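You operate a simulated robot arm through the tools that you are given. There is no shell and no other tool.

The job below is to be done with a simulated robot arm. You get a single attempt, and the scene is never put back.

Task
Set the controls near the wooden table. At the end: the orange cord bead is set to 72; the red jig lever is set to open; the teal cord bead is set to 65; the jig knob is turned to free; whatever was shut is shut again. Leave all else as you found it, and nothing knocked over. The orange cord bead goes toward x +0.7, y -0.7, z +0.0 (a direction in the base frame), to its stop. The red jig lever goes anticlockwise seen from above, to its stop. The teal cord bead goes toward x +0.7, y -0.7, z +0.0 (a direction in the base frame), to its stop.

It is judged by the outcome, as a careful person would: the job done as asked, and still so three seconds after it is handed in. It fails if anything else is knocked over, pushed out of place, dropped, spilled or broken.

Robot
A 6-joint arm with a two-finger gripper, fixed in place. Base frame: the origin is on the floor under the middle of its stand, x ahead of it, y to its left, z up; the work surface is at about z = 0.753. Readings come in m, degrees, newtons and seconds.
It reaches about 1.572 m from its shoulder. Its first joint turns from -166.0 to 166.0 degrees. Payload 2.45 kg.
The TCP is the grasp point between the finger pads, 0.02 m short of the fingertips. In the tool frame z runs along the fingers and y along their closing line. The gripper opens to 0.14 m; its body begins 0.168 m behind the TCP.
Orientation is that of the tool frame in the base frame, as [roll, pitch, yaw] about the fixed x, y, z axes, in that order (R = Rz(yaw) Ry(pitch) Rx(roll)). With the fingers straight down and closing along the base's y, the tool's x points along the base's -x, its y along +y and its z along -z.

Tools
- The arm moves only by the tool play_rows. Its argument "motion" is a list of rows, each a list of 7 numbers: the turn, a rotation vector about the base's x, y, z in units of 5 degrees (1.0 is 5 degrees), then the shift along the base's x, y, z in units of 20 mm (1.0 is 20 mm), then the opening, from 0 (shut) to 1 (fully open). In form: [[wx, wy, wz, x, y, z, gripper], ...]. A call has 1 to 20 rows; each row shifts and turns the commanded pose from where the row before left it. A call with a number of a shift or a turn outside -1 to 1 is refused whole. Each row takes 0.2 s and may step no farther than 0.05 m and 8.6 degrees from the row before; otherwise, or with a gripper value out of range, the whole call is refused. A pose out of reach is approached as far as the arm can. The call stops where the force on the tool passes 40 N (or 10 N more than at its start, if that is more) or the arm is blocked; 0.2 s more then pass. Each finger travels about 0.045 m/s and halts on what it meets, pressing with about 42 N; the grip force reading is that of the motor and also rises with nothing between the fingers. The clock runs only during rows and for 0.2 s after the last one: add rows that do not move to give the fingers time. The reply holds the time, the measured pose of the TCP, the force on the tool along the base axes, the opening and the grip force, in the units named above and with some noise, with the torque about the TCP (base axes, N m) and any sound that the robot's microphone picked up.
- Cameras (640 x 400 px; columns grow to the right, rows downward): "scene" is fixed at [0.0491, 0.6489, 1.3681]; the picture's right is [-0.32, -0.95, 0.00], its down [-0.43, 0.15, -0.89] and it looks along [0.84, -0.28, -0.46] (base axes); focal length 317 px, centre (320, 200). "wrist" rides on the gripper at [0.078, 0.011, -0.209] in the tool frame; the picture's right is [-0.14, 0.99, 0.00], its down [-0.92, -0.13, -0.37] and it looks along [-0.37, -0.05, 0.93] (tool axes); focal length 280 px, centre (320, 200). There is no depth. A picture from a camera that has moved, and an enlarged one, comes with that camera's place and axes in the base frame and with its lens.
- get_image(camera): a new picture of that camera. No time passes.
- close_up(camera, box): a new picture of the part [left, top, right, bottom] of that camera's present view, enlarged. No time passes.
- sign_off(): hands the job in; it is judged then, once.

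Places have to be worked out from the pictures, the camera data and where the tool is seen. Open the gripper and draw the arm clear of the work before you hand the job in, unless the task says otherwise.

The tools are called after "Call:" as a command line: name --pt "numbers of a row" for each row, then --argument value for the rest, lists and objects as JSON in quotes. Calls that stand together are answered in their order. play_rows: Moves the arm, as the interface text tells. Its arguments: {"type":"object","properties":{"motion":{"type":"array","items":{"type":"array","items":{"type":"number"}}}},"required":["motion"]} The other tools are called the same way: get_image (camera) takes a picture; close_up (camera, box) takes an enlarged picture of a part of a camera's view; sign_off () hands the job in.

At the start:

```text
time: 0.0
tool_pos: [0.5985, 0.45, 1.1272]
tool_rot: [-179.9, -0.1, 180.0]
force: [-0.2, -0.7, 0.0]
moment: [-0.03, 0.01, 0.02]
finger_gap: 0.14
grasp_force: 0.0
```

scene: 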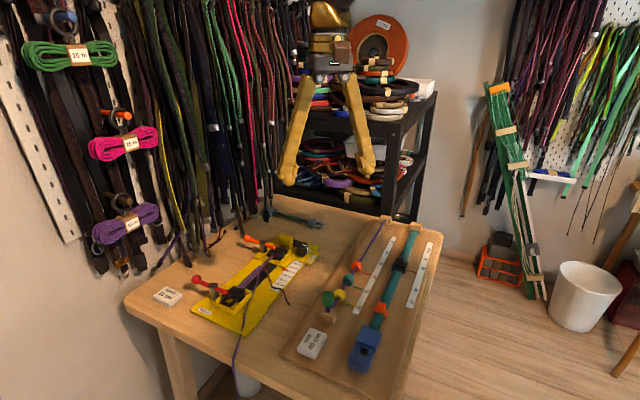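
wrist: 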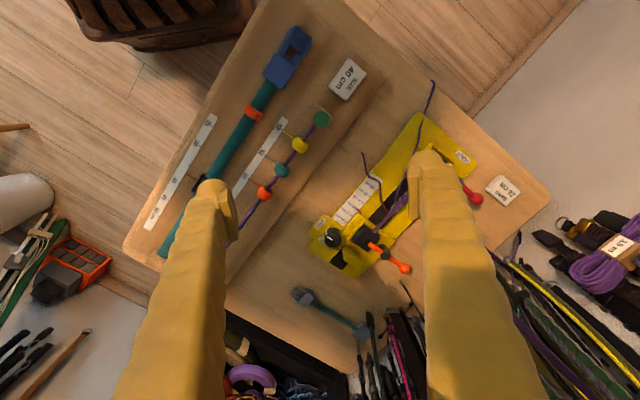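

I start by looking closer at the table from both cameras to identify the beads, levers, knob and scales.

Call:
close_up --camera "scene" --box '[180, 210, 340, 340]'

Call:
close_up --camera "scene" --box '[280, 210, 450, 380]'

Call:
close_up --camera "wrist" --box '[140, 20, 380, 260]'

Call:
close_up --camera "wrist" --box '[290, 80, 530, 340]'

```text
3.08 times, centred on (260, 275) of scene
camera zoom: at [0.0491, 0.6489, 1.3681], right [-0.32, -0.95, 0.0], down [-0.43, 0.15, -0.89], along [0.84, -0.28, -0.46], focal length 975 px, centre (505, -31)
```

zoom: 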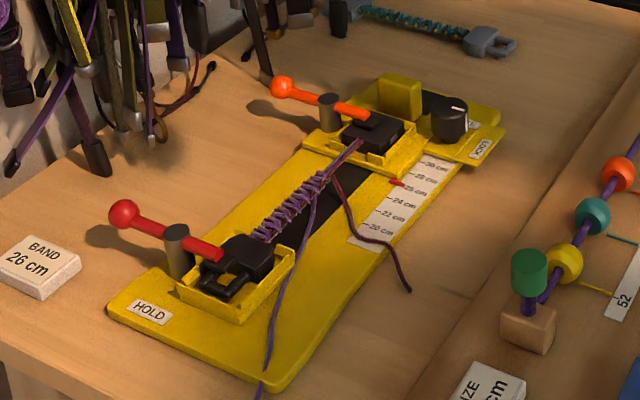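

```text
2.35 times, centred on (365, 295) of scene
camera zoom: at [0.0491, 0.6489, 1.3681], right [-0.32, -0.95, 0.0], down [-0.43, 0.15, -0.89], along [0.84, -0.28, -0.46], focal length 746 px, centre (214, -24)
```

zoom: 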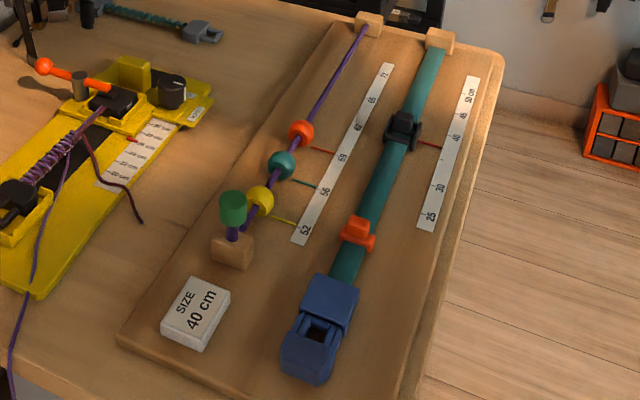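

```text
1.67 times, centred on (260, 140) of wrist
camera zoom: at [0.5201, 0.4621, 1.3381], right [0.14, 0.99, 0.0], down [0.92, -0.13, 0.37], along [0.37, -0.05, -0.93], focal length 467 px, centre (420, 300)
```

zoom: 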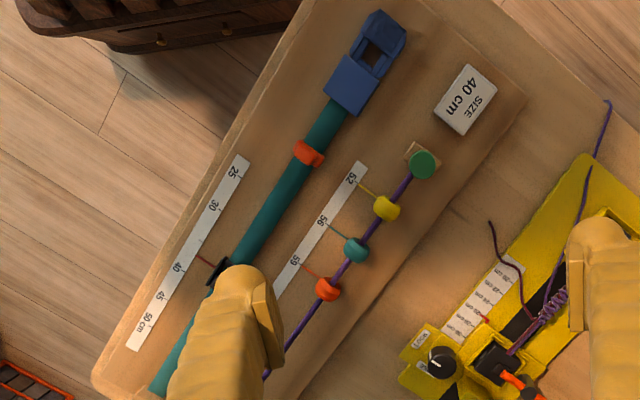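

```text
1.54 times, centred on (410, 210) of wrist
camera zoom: at [0.5201, 0.4621, 1.3381], right [0.14, 0.99, 0.0], down [0.92, -0.13, 0.37], along [0.37, -0.05, -0.93], focal length 431 px, centre (182, 185)
```

zoom: 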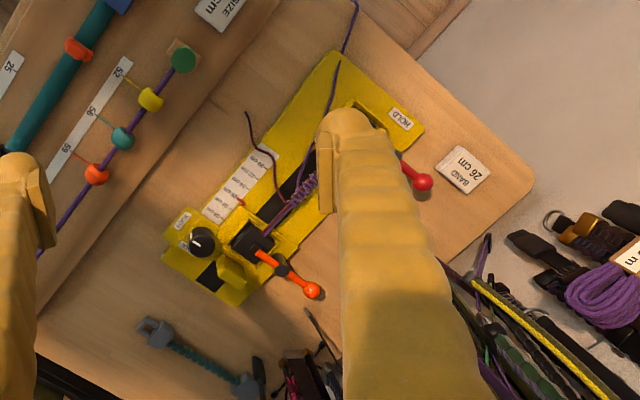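

The jig sits to the left (+y) and the bead board to the right. I enlarge the knob, the scale and the levers further before moving.

Call:
close_up --camera "scene" --box '[265, 225, 325, 265]'

Call:
close_up --camera "scene" --box '[315, 215, 405, 275]'

Call:
close_up --camera "scene" --box '[315, 255, 375, 325]'

Call:
close_up --camera "scene" --box '[185, 265, 275, 325]'

Call:
close_up --camera "scene" --box '[100, 150, 280, 320]'

```text
10.00 times, centred on (295, 245) of scene
camera zoom: at [0.0491, 0.6489, 1.3681], right [-0.32, -0.95, 0.0], down [-0.43, 0.15, -0.89], along [0.84, -0.28, -0.46], focal length 3168 px, centre (570, -250)
```

zoom: 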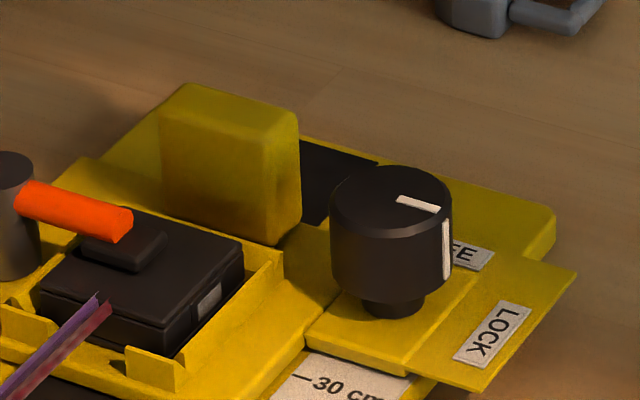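

```text
6.67 times, centred on (360, 245) of scene
camera zoom: at [0.0491, 0.6489, 1.3681], right [-0.32, -0.95, 0.0], down [-0.43, 0.15, -0.89], along [0.84, -0.28, -0.46], focal length 2112 px, centre (53, -100)
```

zoom: 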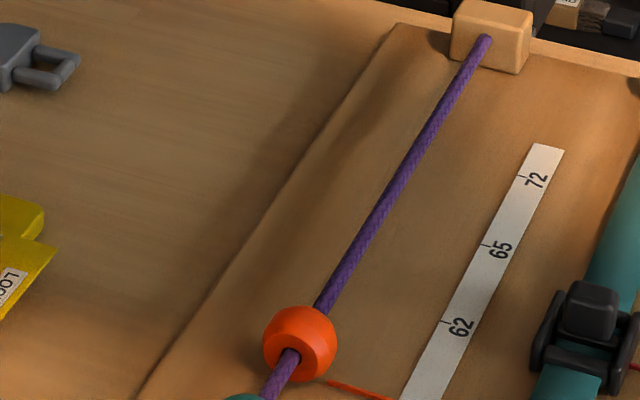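

```text
5.71 times, centred on (345, 290) of scene
camera zoom: at [0.0491, 0.6489, 1.3681], right [-0.32, -0.95, 0.0], down [-0.43, 0.15, -0.89], along [0.84, -0.28, -0.46], focal length 1810 px, centre (177, -314)
```

zoom: 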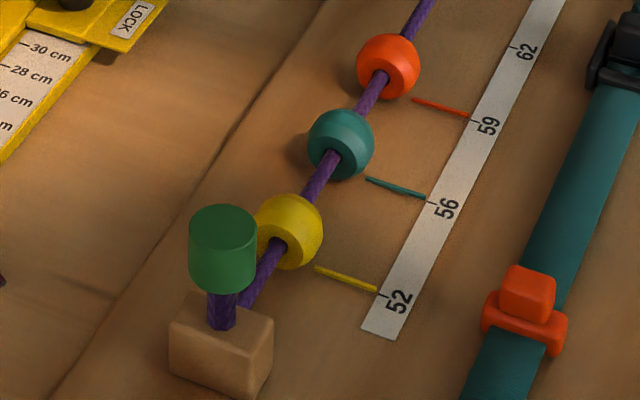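

```text
6.67 times, centred on (230, 295) of scene
camera zoom: at [0.0491, 0.6489, 1.3681], right [-0.32, -0.95, 0.0], down [-0.43, 0.15, -0.89], along [0.84, -0.28, -0.46], focal length 2112 px, centre (920, -433)
```

zoom: 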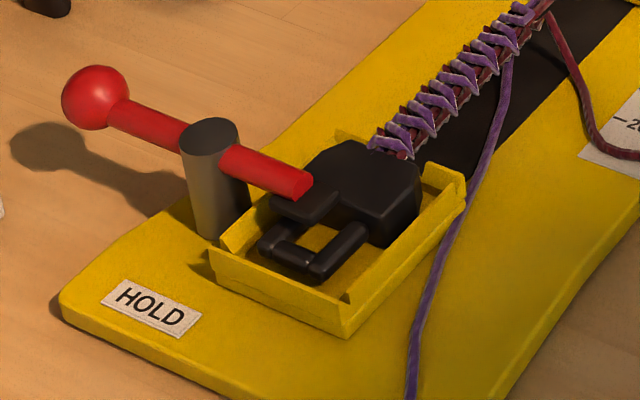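

```text
2.35 times, centred on (190, 235) of scene
camera zoom: at [0.0491, 0.6489, 1.3681], right [-0.32, -0.95, 0.0], down [-0.43, 0.15, -0.89], along [0.84, -0.28, -0.46], focal length 746 px, centre (626, 118)
```

zoom: 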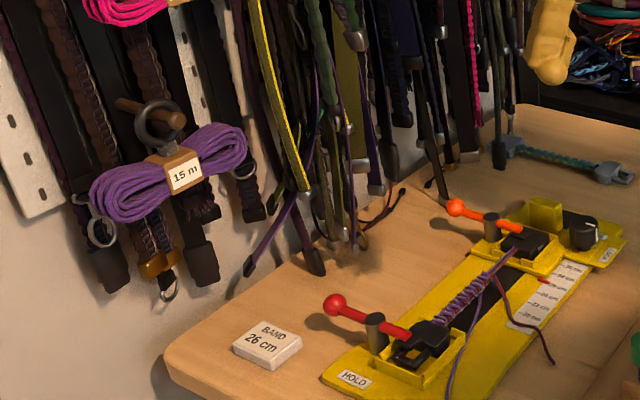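

I enlarge the wrist camera's views of the knob with its labels and the beads.

Call:
close_up --camera "wrist" --box '[290, 200, 380, 290]'

Call:
close_up --camera "wrist" --box '[230, 100, 340, 250]'

```text
4.44 times, centred on (335, 245) of wrist
camera zoom: at [0.5201, 0.4621, 1.3381], right [0.14, 0.99, 0.0], down [0.92, -0.13, 0.37], along [0.37, -0.05, -0.93], focal length 1246 px, centre (253, 0)
```

zoom: 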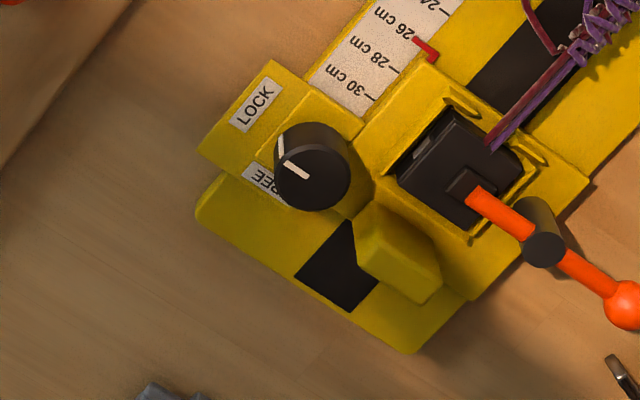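

```text
2.67 times, centred on (285, 175) of wrist
camera zoom: at [0.5201, 0.4621, 1.3381], right [0.14, 0.99, 0.0], down [0.92, -0.13, 0.37], along [0.37, -0.05, -0.93], focal length 748 px, centre (413, 267)
```

zoom: 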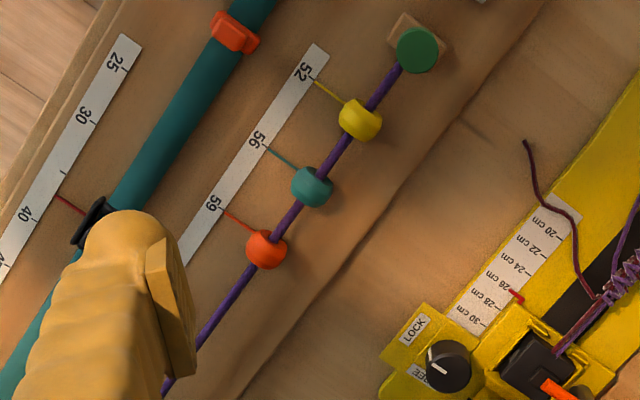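

The knob points at LOCK and FREE lies anticlockwise of it; the red lever lies along the (+x,+y) diagonal. I shift left and lower a bit, still high above everything, to get an unobstructed wrist view of the jig.

Call:
play_rows --pt "0 0 0 0 1 -0.5 1" --pt "0 0 0 0 1 -0.5 1" --pt "0 0 0 0 1 -0.5 1" --pt "0 0 0 0 1 -0.5 1" --pt "0 0 0 0 1 -0.5 1" --pt "0 0 0 0 1 -0.5 1" --pt "0 0 0 0 0 0 1"

Call:
get_image --camera "wrist"

Call:
get_image --camera "scene"

```text
time: 1.6
tool_pos: [0.599, 0.569, 1.067]
tool_rot: [180.0, 0.0, 180.0]
force: [0.5, -0.2, -0.8]
moment: [0.0, -0.01, -0.02]
finger_gap: 0.1401
grasp_force: 0.0
```

```text
taken
camera wrist: at [0.5211, 0.5817, 1.2781], right [0.14, 0.99, 0.0], down [0.92, -0.13, 0.37], along [0.37, -0.05, -0.93], focal length 280 px, centre (320, 200)
```

wrist: 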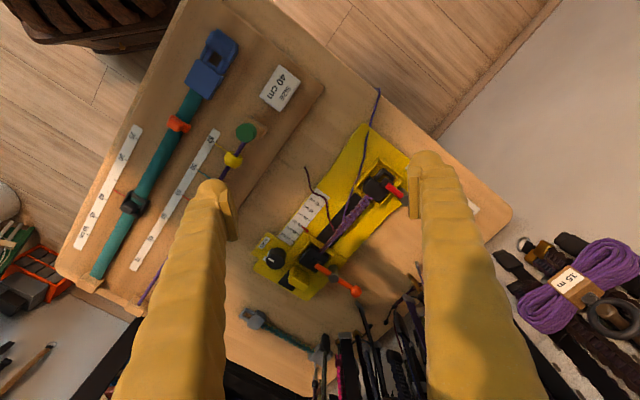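

```text
taken
```

scene: 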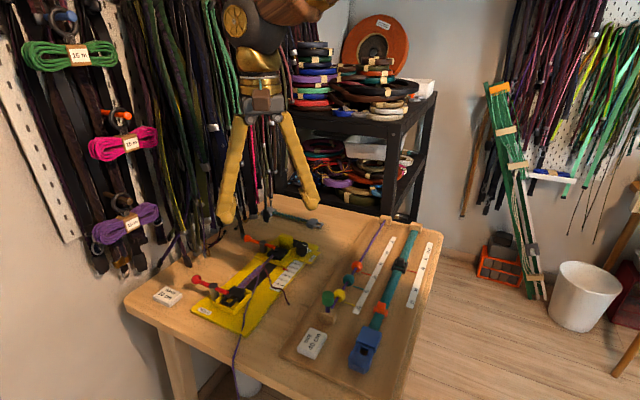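

I enlarge this wrist view around the jig and the red lever to triangulate positions.

Call:
close_up --camera "wrist" --box '[235, 210, 375, 310]'

Call:
close_up --camera "wrist" --box '[310, 120, 490, 260]'

Call:
close_up --camera "wrist" --box '[120, 100, 280, 320]'

Call:
close_up --camera "wrist" --box '[220, 250, 480, 400]'

```text
4.00 times, centred on (305, 260) of wrist
camera zoom: at [0.5211, 0.5817, 1.2781], right [0.14, 0.99, 0.0], down [0.92, -0.13, 0.37], along [0.37, -0.05, -0.93], focal length 1122 px, centre (380, -40)
```

zoom: 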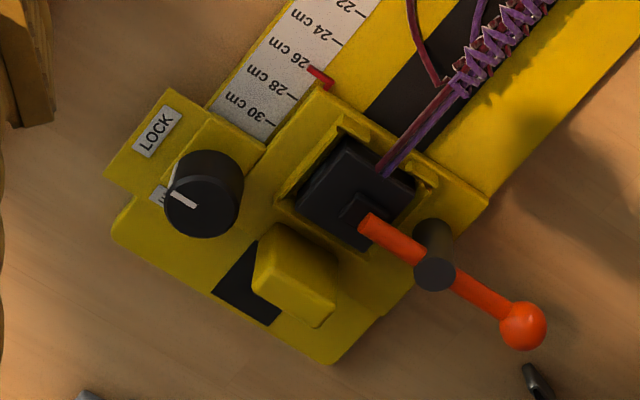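

```text
2.86 times, centred on (400, 190) of wrist
camera zoom: at [0.5211, 0.5817, 1.2781], right [0.14, 0.99, 0.0], down [0.92, -0.13, 0.37], along [0.37, -0.05, -0.93], focal length 801 px, centre (91, 229)
```

zoom: 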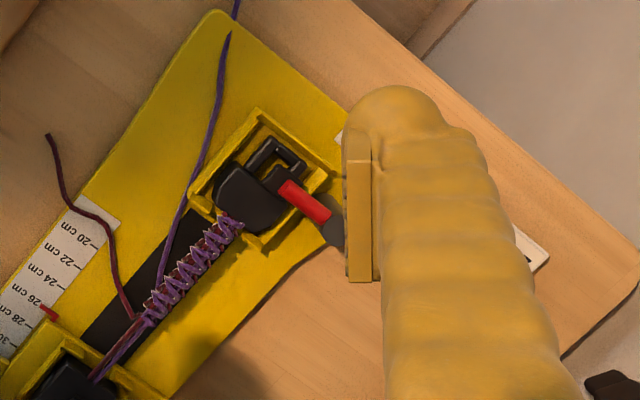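

```text
1.82 times, centred on (200, 210) of wrist
camera zoom: at [0.5211, 0.5817, 1.2781], right [0.14, 0.99, 0.0], down [0.92, -0.13, 0.37], along [0.37, -0.05, -0.93], focal length 510 px, centre (538, 182)
```

zoom: 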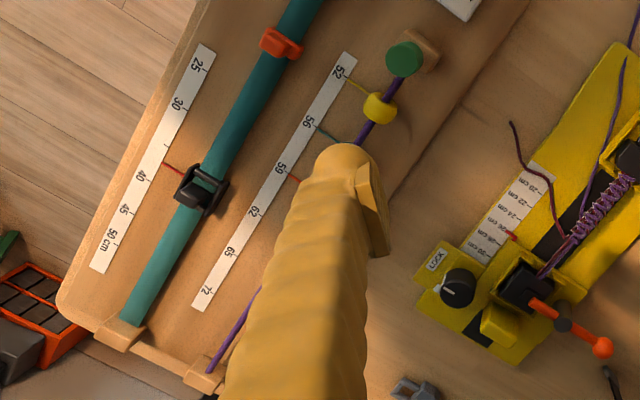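

```text
2.46 times, centred on (350, 325) of wrist
camera zoom: at [0.5211, 0.5817, 1.2781], right [0.14, 0.99, 0.0], down [0.92, -0.13, 0.37], along [0.37, -0.05, -0.93], focal length 690 px, centre (246, -108)
```

zoom: 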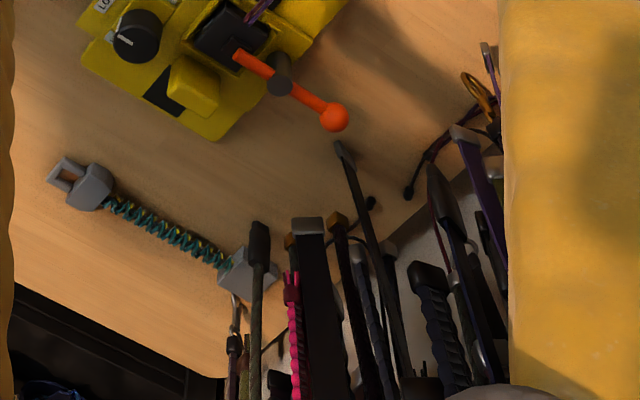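

The knob top works out near (0.834, 0.447, 0.793), pointing at −135°, with FREE about 90° anticlockwise. Now I move over toward the bead board for a closer unobstructed view of the beads.

Call:
play_rows --pt "0 0 0 0 -1 -0.2 1" --pt "0 0 0 0 -1 -0.2 1" --pt "0 0 0 0 -1 -0.2 1" --pt "0 0 0 0 -1 -0.2 1" --pt "0 0 0 0 -1 -0.2 1" --pt "0 0 0 0 -1 -0.2 1" --pt "0 0 0 0 -1 -0.2 1" --pt "0 0 0 0 -1 -0.2 1" --pt "0 0 0 0 -1 -0.2 1" --pt "0 0 0 0 -1 -0.2 1" --pt "0 0 0 0 -1 -0.2 1" --pt "0 0 0 0 -1 -0.2 1" --pt "0 0 0 0 -1 -0.2 1" --pt "0 0 0 0 -1 -0.2 1" --pt "0 0 0 0 -1 -0.2 1" --pt "0 0 0 0 0 0 1"

Call:
get_image --camera "wrist"

Call:
get_image --camera "scene"

```text
time: 5.0
tool_pos: [0.597, 0.2689, 1.0095]
tool_rot: [-179.9, 0.0, 179.9]
force: [0.4, 0.4, 0.4]
moment: [0.0, 0.02, 0.0]
finger_gap: 0.1399
grasp_force: 0.1
```

```text
taken
camera wrist: at [0.5192, 0.281, 1.22], right [0.14, 0.99, 0.0], down [0.92, -0.13, 0.37], along [0.37, -0.05, -0.93], focal length 280 px, centre (320, 200)
```

wrist: 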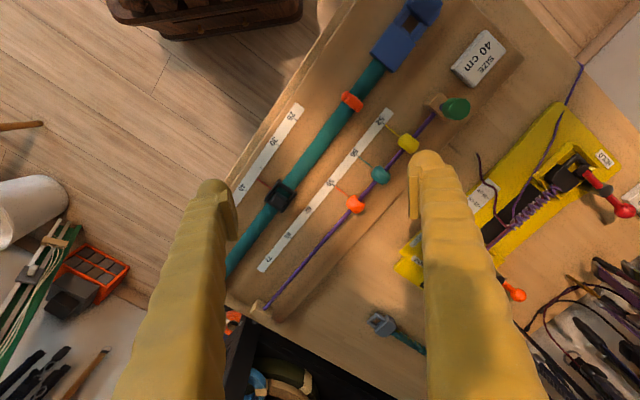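

```text
taken
```

scene: 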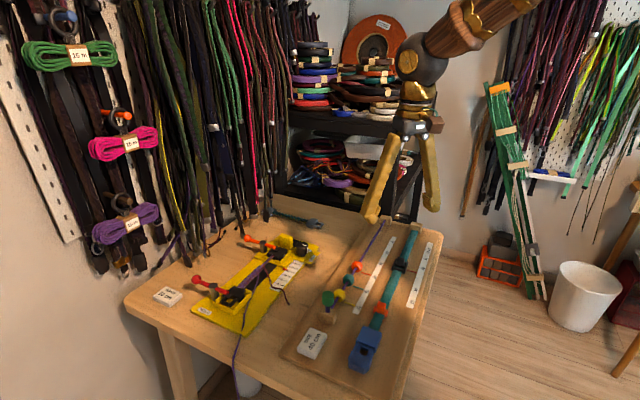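

Good view of the bead line. I enlarge the beads and scale, and the red lever that's visible at the right.

Call:
close_up --camera "wrist" --box '[320, 80, 480, 230]'

Call:
close_up --camera "wrist" --box '[235, 180, 385, 320]'

Call:
close_up --camera "wrist" --box '[520, 110, 640, 250]'

Call:
close_up --camera "scene" --box '[350, 180, 450, 260]'

```text
2.67 times, centred on (400, 155) of wrist
camera zoom: at [0.5192, 0.281, 1.22], right [0.14, 0.99, 0.0], down [0.92, -0.13, 0.37], along [0.37, -0.05, -0.93], focal length 748 px, centre (107, 320)
```

zoom: 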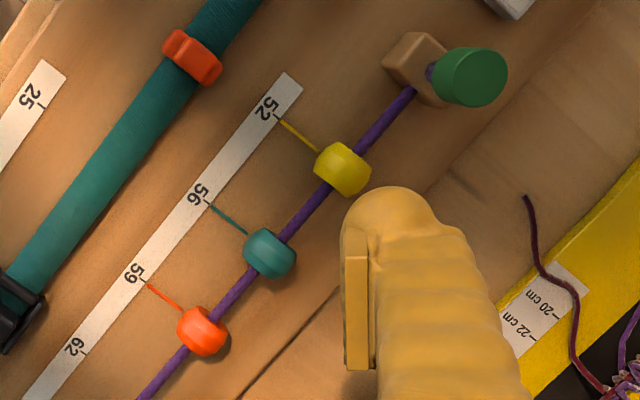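

```text
2.86 times, centred on (310, 250) of wrist
camera zoom: at [0.5192, 0.281, 1.22], right [0.14, 0.99, 0.0], down [0.92, -0.13, 0.37], along [0.37, -0.05, -0.93], focal length 801 px, centre (349, 57)
```

zoom: 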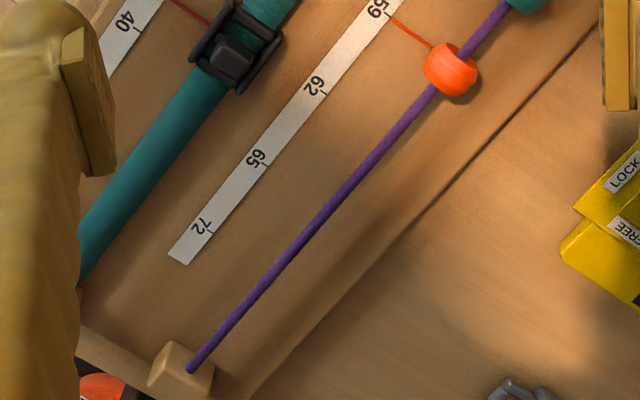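

```text
2.86 times, centred on (580, 180) of wrist
camera zoom: at [0.5192, 0.281, 1.22], right [0.14, 0.99, 0.0], down [0.92, -0.13, 0.37], along [0.37, -0.05, -0.93], focal length 801 px, centre (-423, 257)
```

zoom: 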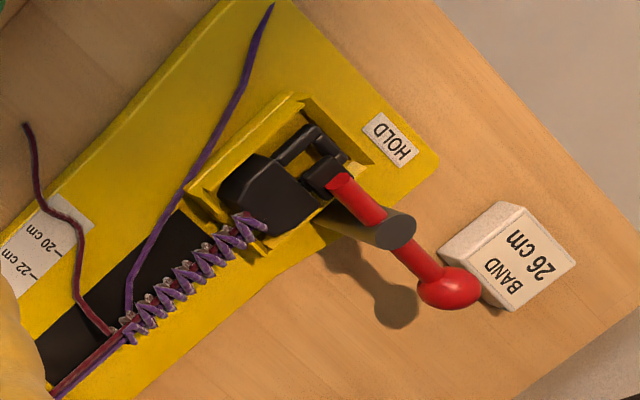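

```text
5.00 times, centred on (400, 220) of scene
camera zoom: at [0.0491, 0.6489, 1.3681], right [-0.32, -0.95, 0.0], down [-0.43, 0.15, -0.89], along [0.84, -0.28, -0.46], focal length 1584 px, centre (-80, 100)
```

zoom: 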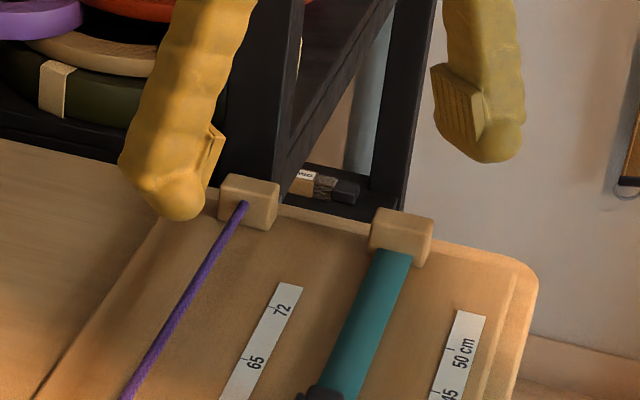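

Bead positions triangulate well (orange ≈ (0.713, 0.316, 0.775), teal ≈ (0.667, 0.362), spacing ≈ 0.065 m). I look closer at the fingers to learn the width of the tips.

Call:
close_up --camera "scene" --box '[350, 125, 450, 230]'

Call:
close_up --camera "wrist" --box '[180, 140, 260, 270]'

Call:
close_up --camera "wrist" --box '[390, 140, 470, 240]'

```text
3.81 times, centred on (400, 178) of scene
camera zoom: at [0.0491, 0.6489, 1.3681], right [-0.32, -0.95, 0.0], down [-0.43, 0.15, -0.89], along [0.84, -0.28, -0.46], focal length 1207 px, centre (15, 286)
```

zoom: 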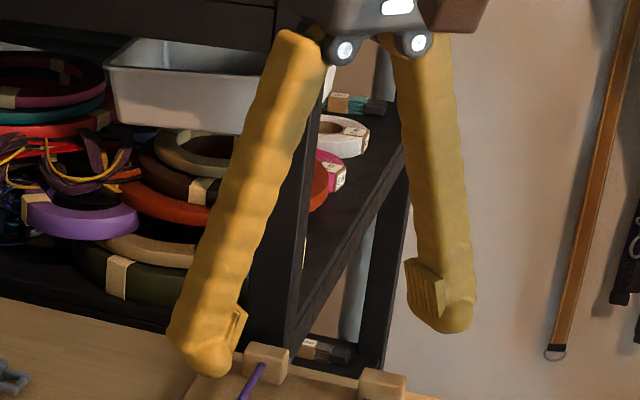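

```text
3.08 times, centred on (220, 205) of wrist
camera zoom: at [0.5192, 0.281, 1.22], right [0.14, 0.99, 0.0], down [0.92, -0.13, 0.37], along [0.37, -0.05, -0.93], focal length 863 px, centre (628, 185)
```

zoom: 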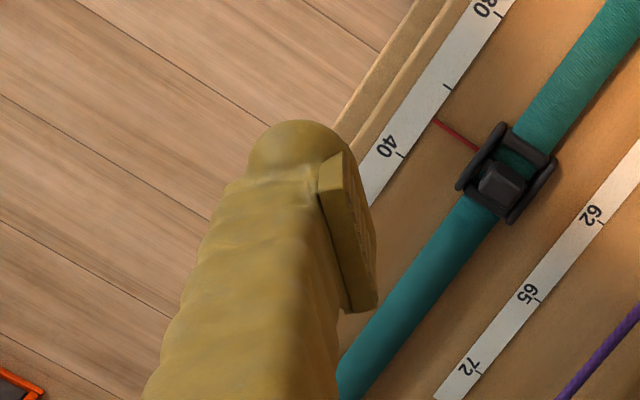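

```text
4.00 times, centred on (430, 190) of wrist
camera zoom: at [0.5192, 0.281, 1.22], right [0.14, 0.99, 0.0], down [0.92, -0.13, 0.37], along [0.37, -0.05, -0.93], focal length 1122 px, centre (-120, 240)
```

zoom: 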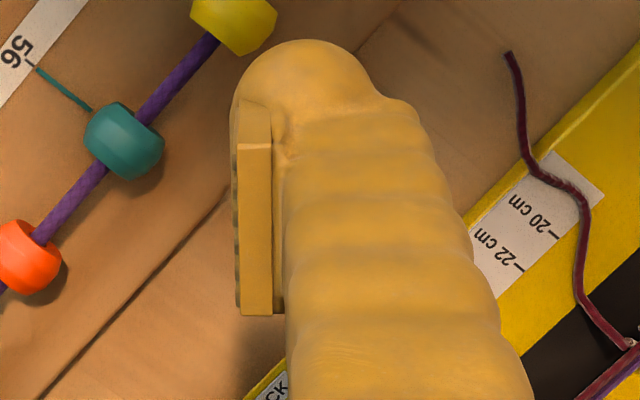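

Each pad is ~35 mm wide along the tool x, so gripping each bead from the sides (closing line across the cord) is safer than squeezing into the gap between beads. I move above the orange bead, turn −45° about z, and half close the gripper, staying at z ≈ 0.90.

Call:
play_rows --pt "0 0 -1 0.647 0.259 -0.608 0.9" --pt "0 0 -1 0.647 0.259 -0.608 0.8" --pt "0 0 -1 0.647 0.259 -0.608 0.7" --pt "0 0 -1 0.647 0.259 -0.608 0.6" --pt "0 0 -1 0.647 0.259 -0.608 0.5" --pt "0 0 -1 0.647 0.259 -0.608 0.5" --pt "0 0 -1 0.647 0.259 -0.608 0.5" --pt "0 0 -1 0.647 0.259 -0.608 0.5" --pt "0 0 -1 0.647 0.259 -0.608 0.5" --pt "0 0 0 0 0 0 0.5"

Call:
get_image --camera "wrist"

Call:
get_image --camera "scene"

```text
time: 7.2
tool_pos: [0.7145, 0.3153, 0.8983]
tool_rot: [180.0, 0.0, 135.0]
force: [0.3, 0.3, 0.1]
moment: [-0.02, -0.03, 0.0]
finger_gap: 0.0699
grasp_force: 0.0
```

```text
taken
camera wrist: at [0.6665, 0.3811, 1.1091], right [0.8, 0.6, 0.0], down [0.56, -0.74, 0.37], along [0.22, -0.29, -0.93], focal length 280 px, centre (320, 200)
```

wrist: 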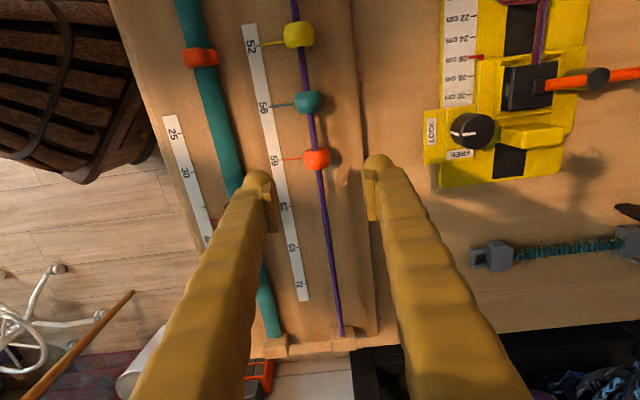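

```text
taken
```

scene: 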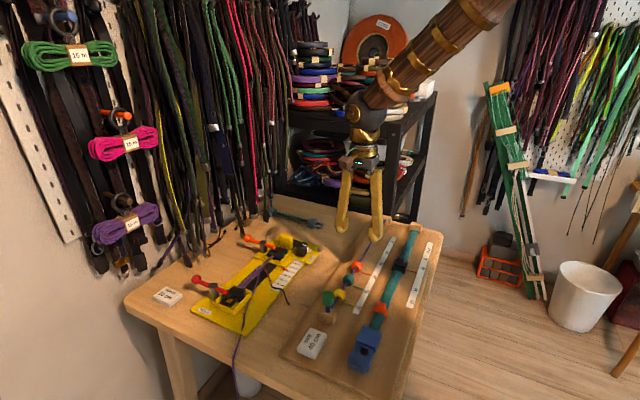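

The fingers straddle the bead line as intended. I enlarge to refine the lateral offset of the orange bead.

Call:
close_up --camera "wrist" --box '[240, 120, 400, 220]'

Call:
close_up --camera "wrist" --box '[230, 0, 350, 180]'

Call:
close_up --camera "wrist" --box '[410, 60, 590, 200]'

```text
4.00 times, centred on (320, 170) of wrist
camera zoom: at [0.6665, 0.3811, 1.1091], right [0.8, 0.6, 0.0], down [0.56, -0.74, 0.37], along [0.22, -0.29, -0.93], focal length 1122 px, centre (320, 320)
```

zoom: 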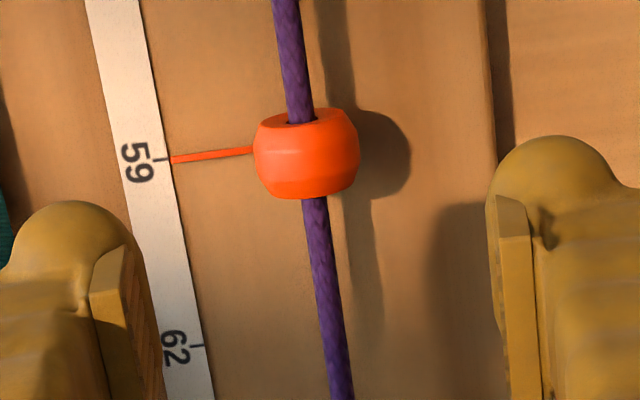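

```text
2.22 times, centred on (290, 90) of wrist
camera zoom: at [0.6665, 0.3811, 1.1091], right [0.8, 0.6, 0.0], down [0.56, -0.74, 0.37], along [0.22, -0.29, -0.93], focal length 623 px, centre (387, 444)
```

zoom: 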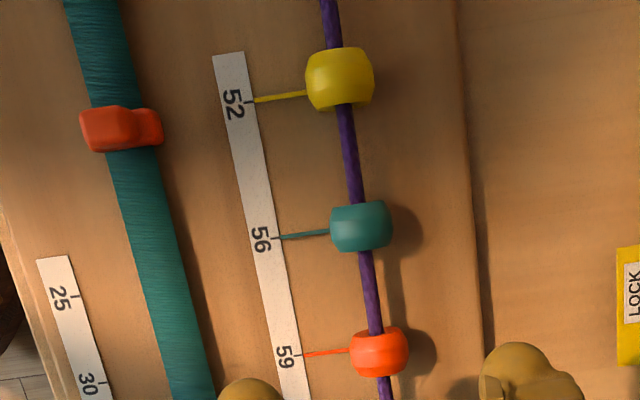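

```text
2.86 times, centred on (500, 130) of wrist
camera zoom: at [0.6665, 0.3811, 1.1091], right [0.8, 0.6, 0.0], down [0.56, -0.74, 0.37], along [0.22, -0.29, -0.93], focal length 801 px, centre (-194, 400)
```

zoom: 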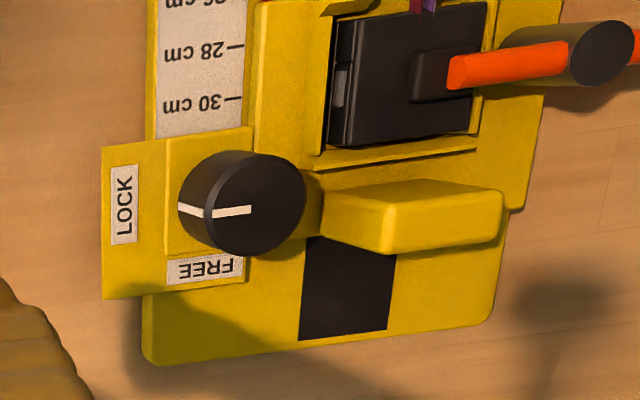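

The bead centre is ~3 mm to the −n side of the finger midline, at ≈(0.711, 0.314). I correct that and descend around the bead to TCP z ≈ 0.787.

Call:
play_rows --pt "0 0 0 -0.16 -0.055 0 0.5" --pt "0 0 0 0 0 -0.9 0.5" --pt "0 0 0 0 0 -0.9 0.5" --pt "0 0 0 0 0 -0.9 0.5" --pt "0 0 0 0 0 -0.9 0.5" --pt "0 0 0 0 0 -0.8 0.5" --pt "0 0 0 0 0 -0.6 0.5" --pt "0 0 0 0 0 -0.55 0.5" --pt "0 0 0 0 0 0 0.5"

Call:
get_image --camera "wrist"

Call:
close_up --camera "scene" --box '[310, 220, 420, 320]'

```text
time: 9.2
tool_pos: [0.7112, 0.3149, 0.7859]
tool_rot: [180.0, -0.1, 135.0]
force: [-0.7, -0.1, 0.4]
moment: [0.01, 0.03, 0.03]
finger_gap: 0.07
grasp_force: 0.1
```

```text
taken
camera wrist: at [0.6635, 0.3801, 0.9969], right [0.8, 0.6, 0.0], down [0.56, -0.74, 0.37], along [0.22, -0.29, -0.93], focal length 280 px, centre (320, 200)
```

wrist: 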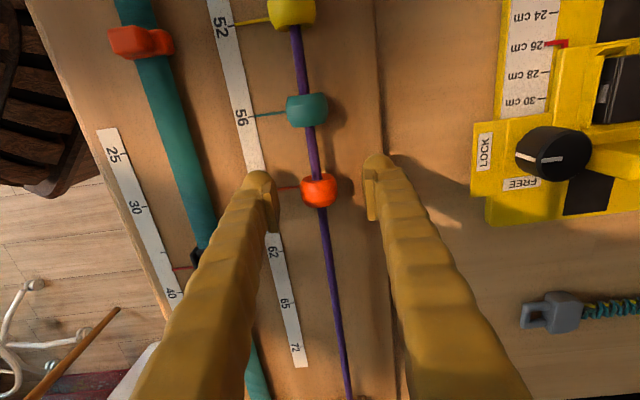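

```text
4.00 times, centred on (365, 270) of scene
camera zoom: at [0.0491, 0.6489, 1.3681], right [-0.32, -0.95, 0.0], down [-0.43, 0.15, -0.89], along [0.84, -0.28, -0.46], focal length 1267 px, centre (140, -80)
```

zoom: 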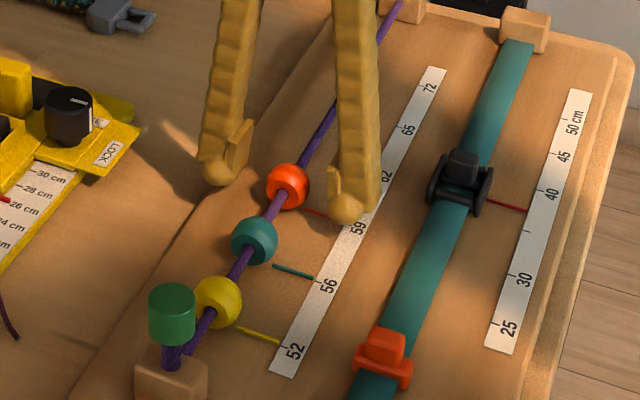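

The orange bead is centred between the pads. I close on it gradually and check the readings.

Call:
play_rows --pt "0 0 0 0 0 0 0.4" --pt "0 0 0 0 0 0 0.3" --pt "0 0 0 0 0 0 0.2" --pt "0 0 0 0 0 0 0.15" --pt "0 0 0 0 0 0 0.15"

Call:
get_image --camera "wrist"

```text
time: 10.4
tool_pos: [0.7112, 0.3147, 0.7854]
tool_rot: [-179.8, 0.0, 135.0]
force: [-10.0, -10.1, -2.4]
moment: [-0.04, 0.03, -0.03]
finger_gap: 0.0287
grasp_force: 38.3
```

```text
taken
camera wrist: at [0.6631, 0.3798, 0.9967], right [0.8, 0.6, 0.0], down [0.56, -0.74, 0.37], along [0.22, -0.29, -0.93], focal length 280 px, centre (320, 200)
```

wrist: 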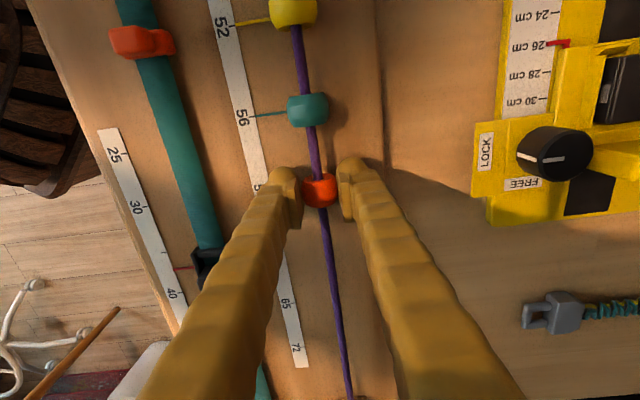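

It's held (gap 28.7 mm) with a small side load toward −n, so I ease 1 mm that way and slide 20 mm along (+0.7, −0.7) as a test.

Call:
play_rows --pt "0 0 0 -0.035 -0.035 0 0.15" --pt "0 0 0 0.2 -0.2 0 0.15" --pt "0 0 0 0.25 -0.25 0 0.15" --pt "0 0 0 0.25 -0.25 0 0.15"

Call:
get_image --camera "wrist"

```text
time: 11.4
tool_pos: [0.7252, 0.3003, 0.7862]
tool_rot: [179.8, -0.1, 135.0]
force: [6.6, 7.0, -1.6]
moment: [0.04, -0.04, -0.02]
finger_gap: 0.0275
grasp_force: 44.5
```

```text
taken
camera wrist: at [0.6765, 0.3649, 0.9974], right [0.8, 0.6, 0.0], down [0.56, -0.74, 0.37], along [0.22, -0.29, -0.93], focal length 280 px, centre (320, 200)
```

wrist: 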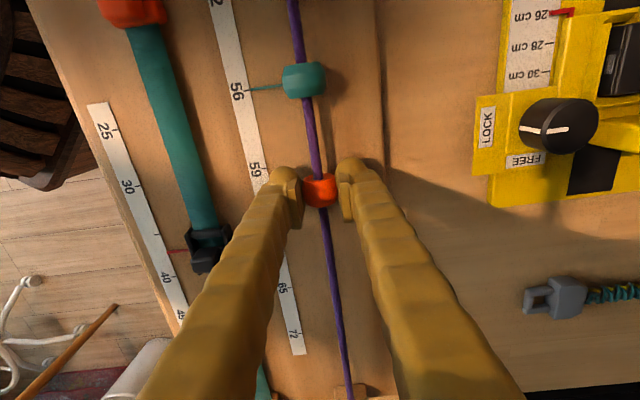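

The bead slides with the gripper. I relieve the slight side load and continue 0.1 m along the cord.

Call:
play_rows --pt "0 0 0 0.364 -0.336 0 0.15" --pt "0 0 0 0.35 -0.35 0 0.15" --pt "0 0 0 0.35 -0.35 0 0.15" --pt "0 0 0 0.35 -0.35 0 0.15" --pt "0 0 0 0.35 -0.35 0 0.15" --pt "0 0 0 0.35 -0.35 0 0.15" --pt "0 0 0 0.35 -0.35 0 0.15" --pt "0 0 0 0.35 -0.35 0 0.15" --pt "0 0 0 0.35 -0.35 0 0.15" --pt "0 0 0 0.35 -0.35 0 0.15"

Call:
get_image --camera "wrist"

Call:
close_up --camera "scene" --box '[310, 200, 430, 320]'

```text
time: 13.6
tool_pos: [0.7948, 0.2312, 0.7873]
tool_rot: [-179.9, 0.0, 135.0]
force: [-18.4, -19.1, 19.4]
moment: [-0.25, 0.28, -0.05]
finger_gap: 0.0269
grasp_force: 44.6
```

```text
taken
camera wrist: at [0.7476, 0.2956, 0.9979], right [0.8, 0.6, 0.0], down [0.56, -0.74, 0.37], along [0.22, -0.29, -0.93], focal length 280 px, centre (320, 200)
```

wrist: 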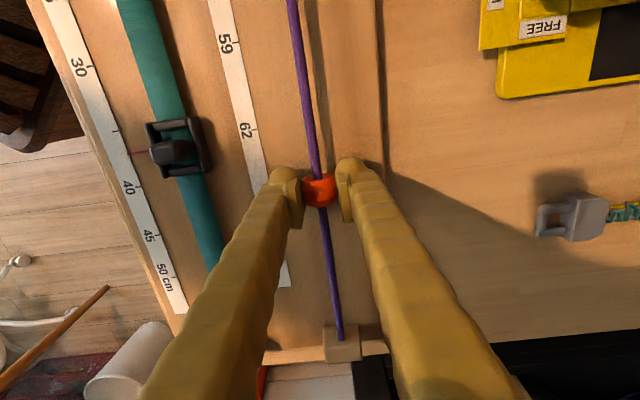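

```text
3.33 times, centred on (370, 260) of scene
camera zoom: at [0.0491, 0.6489, 1.3681], right [-0.32, -0.95, 0.0], down [-0.43, 0.15, -0.89], along [0.84, -0.28, -0.46], focal length 1056 px, centre (153, 0)
```

zoom: 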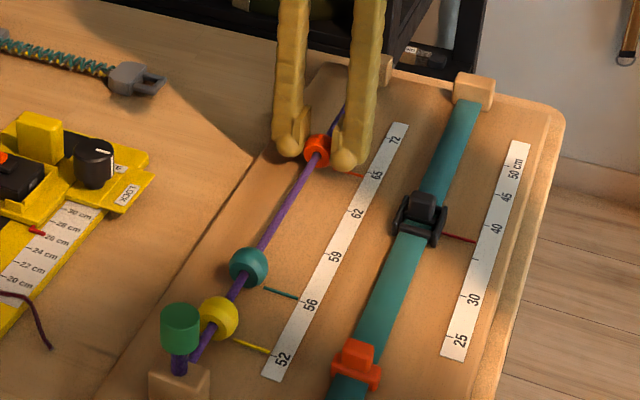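

The bead is just short of 65. Side and vertical loads built up slightly (the cord runs a touch off 45° and rises), so I correct −n by ~1 mm and z by +1 mm, and go on with that slope included.

Call:
play_rows --pt "0 0 0 -0.039 -0.039 0.05 0.15" --pt "0 0 0 0.346 -0.354 0.005 0.15" --pt "0 0 0 0.346 -0.354 0.005 0.15" --pt "0 0 0 0.346 -0.354 0.005 0.15" --pt "0 0 0 0.346 -0.354 0.005 0.15"

Call:
get_image --camera "wrist"

```text
time: 14.8
tool_pos: [0.8219, 0.2007, 0.7881]
tool_rot: [-180.0, 0.0, 135.0]
force: [6.3, 6.8, -8.7]
moment: [0.02, -0.07, -0.04]
finger_gap: 0.0266
grasp_force: 44.6
```

```text
taken
camera wrist: at [0.7753, 0.2662, 0.9987], right [0.8, 0.6, 0.0], down [0.56, -0.74, 0.37], along [0.22, -0.29, -0.93], focal length 280 px, centre (320, 200)
```

wrist: 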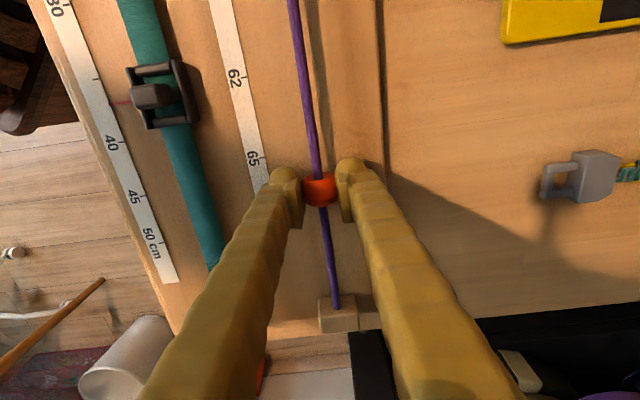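

The bead has passed 65. I continue slowly toward 72, expecting the force to rise at the stop.

Call:
play_rows --pt "0 0 0 0.21 -0.19 -0.015 0.15" --pt "0 0 0 0.2 -0.2 0.003 0.15" --pt "0 0 0 0.2 -0.2 0.003 0.15" --pt "0 0 0 0.2 -0.2 0.003 0.15" --pt "0 0 0 0.2 -0.2 0.003 0.15" --pt "0 0 0 0.1 -0.1 0 0.15"

Call:
get_image --camera "wrist"

Call:
close_up --camera "scene" --box '[340, 200, 430, 260]'

```text
time: 16.2
tool_pos: [0.845, 0.1799, 0.7888]
tool_rot: [180.0, 0.1, 135.1]
force: [17.5, 17.5, -5.3]
moment: [0.25, -0.24, -0.04]
finger_gap: 0.0262
grasp_force: 45.0
```

```text
taken
camera wrist: at [0.7967, 0.2446, 0.9992], right [0.8, 0.6, 0.0], down [0.56, -0.74, 0.37], along [0.22, -0.29, -0.93], focal length 280 px, centre (320, 200)
```

wrist: 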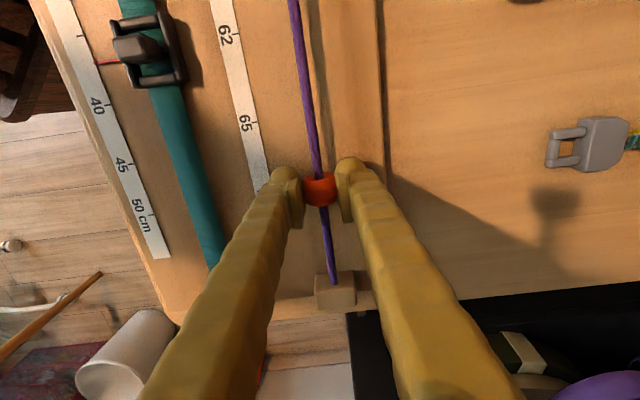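

```text
6.67 times, centred on (385, 230) of scene
camera zoom: at [0.0491, 0.6489, 1.3681], right [-0.32, -0.95, 0.0], down [-0.43, 0.15, -0.89], along [0.84, -0.28, -0.46], focal length 2112 px, centre (-113, 0)
```

zoom: 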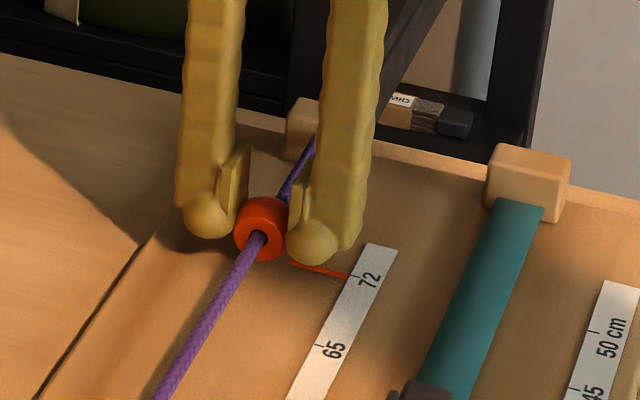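

The pointer is at or just short of the 72 tick. I relieve the side load (+n 1 mm) and press a few more millimetres to find the stop.

Call:
play_rows --pt "0 0 0 0.035 0.035 0 0.15" --pt "0 0 0 0.1 -0.1 0 0.15" --pt "0 0 0 0.1 -0.1 0 0.15" --pt "0 0 0 0.1 -0.1 0 0.15" --pt "0 0 0 0.1 -0.1 0 0.15"

Call:
close_up --camera "scene" --box '[340, 200, 430, 260]'

```text
time: 17.4
tool_pos: [0.8528, 0.1728, 0.789]
tool_rot: [-180.0, 0.0, 135.1]
force: [-1.6, 26.2, 5.0]
moment: [0.49, 0.04, -0.02]
finger_gap: 0.0262
grasp_force: 45.3
```

```text
6.67 times, centred on (385, 230) of scene
camera zoom: at [0.0491, 0.6489, 1.3681], right [-0.32, -0.95, 0.0], down [-0.43, 0.15, -0.89], along [0.84, -0.28, -0.46], focal length 2112 px, centre (-113, 0)
```

zoom: 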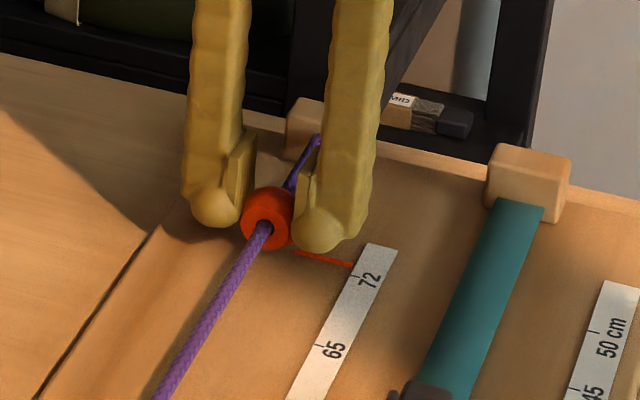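

There is now ~20 N opposing the travel, so the bead has met its stop by 72. I press slightly more to confirm.

Call:
play_rows --pt "0 0 0 0.12 -0.06 0 0.15" --pt "0 0 0 0.08 -0.08 0 0.15"

Call:
close_up --camera "scene" --box '[340, 200, 430, 260]'

Call:
close_up --camera "wrist" --box '[200, 80, 380, 240]'

```text
time: 18.1
tool_pos: [0.8549, 0.1704, 0.7895]
tool_rot: [-180.0, 0.0, 135.1]
force: [-8.5, 6.4, 12.3]
moment: [0.45, 0.65, -0.03]
finger_gap: 0.0274
grasp_force: 44.7
stopped in row 2: the force on the tool passed its limit at 40 N (the readings are from after the stop); the commanded pose is now the measured one
```

```text
6.67 times, centred on (385, 230) of scene
camera zoom: at [0.0491, 0.6489, 1.3681], right [-0.32, -0.95, 0.0], down [-0.43, 0.15, -0.89], along [0.84, -0.28, -0.46], focal length 2112 px, centre (-113, 0)
```

zoom: 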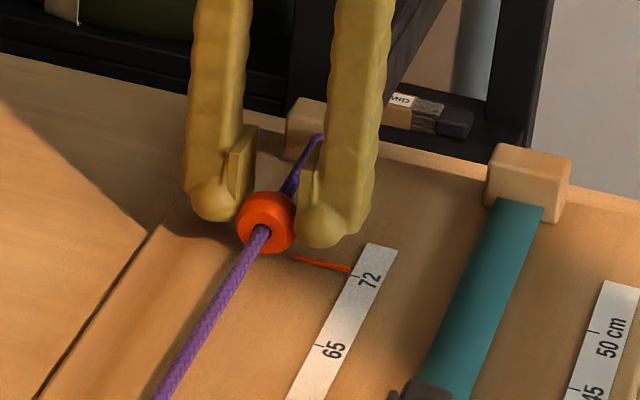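

```text
2.50 times, centred on (290, 160) of wrist
camera zoom: at [0.8075, 0.2346, 1.0005], right [0.8, 0.6, 0.0], down [0.56, -0.74, 0.37], along [0.22, -0.29, -0.93], focal length 701 px, centre (395, 300)
```

zoom: 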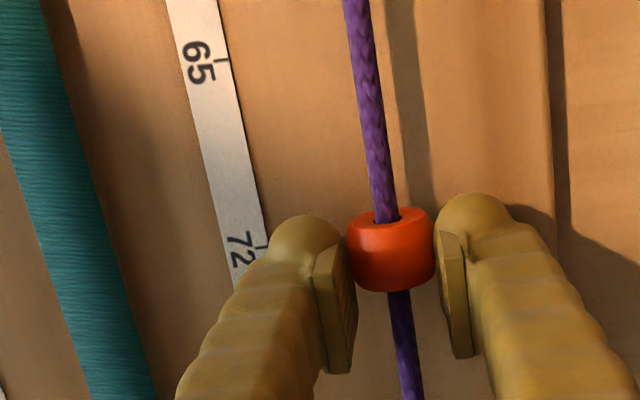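

The bead slipped back in the pads at the stop, with the pointer at 72. I release it and lift straight up.

Call:
play_rows --pt "0 0 0 0 0 0 0.3" --pt "0 0 0 0 0 0 0.5" --pt "0 0 0 0 0 0 0.5" --pt "0 0 0 0 0 0.8 0.5" --pt "0 0 0 0 0 1 0.5" --pt "0 0 0 0 0 1 0.5" --pt "0 0 0 0 0 1 0.5" --pt "0 0 0 0 0 1 0.5" --pt "0 0 0 0 0 0 0.5"

Call:
get_image --camera "wrist"

Call:
close_up --camera "scene" --box '[310, 210, 410, 330]'

```text
time: 20.1
tool_pos: [0.8546, 0.1684, 0.8855]
tool_rot: [180.0, -0.1, 134.9]
force: [-0.2, -0.6, 0.6]
moment: [0.0, -0.02, 0.01]
finger_gap: 0.0699
grasp_force: 0.0
```

```text
taken
camera wrist: at [0.8076, 0.2334, 1.0957], right [0.8, 0.6, 0.0], down [0.56, -0.74, 0.37], along [0.22, -0.29, -0.93], focal length 280 px, centre (320, 200)
```

wrist: 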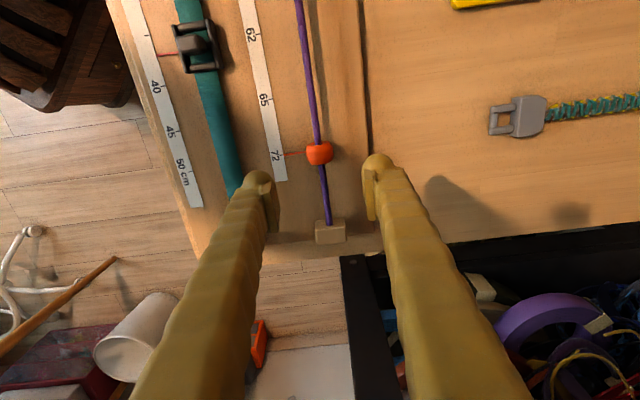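

```text
3.33 times, centred on (360, 270) of scene
camera zoom: at [0.0491, 0.6489, 1.3681], right [-0.32, -0.95, 0.0], down [-0.43, 0.15, -0.89], along [0.84, -0.28, -0.46], focal length 1056 px, centre (187, -33)
```

zoom: 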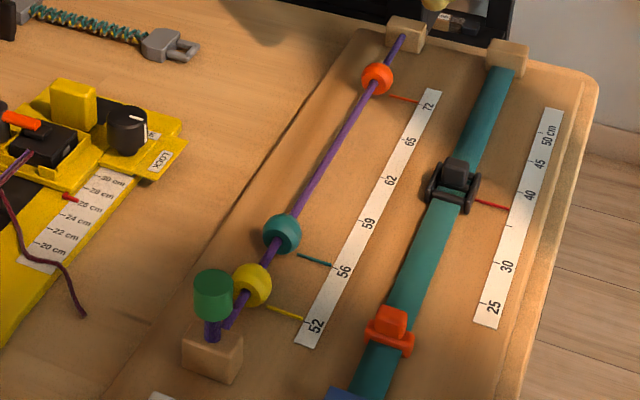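

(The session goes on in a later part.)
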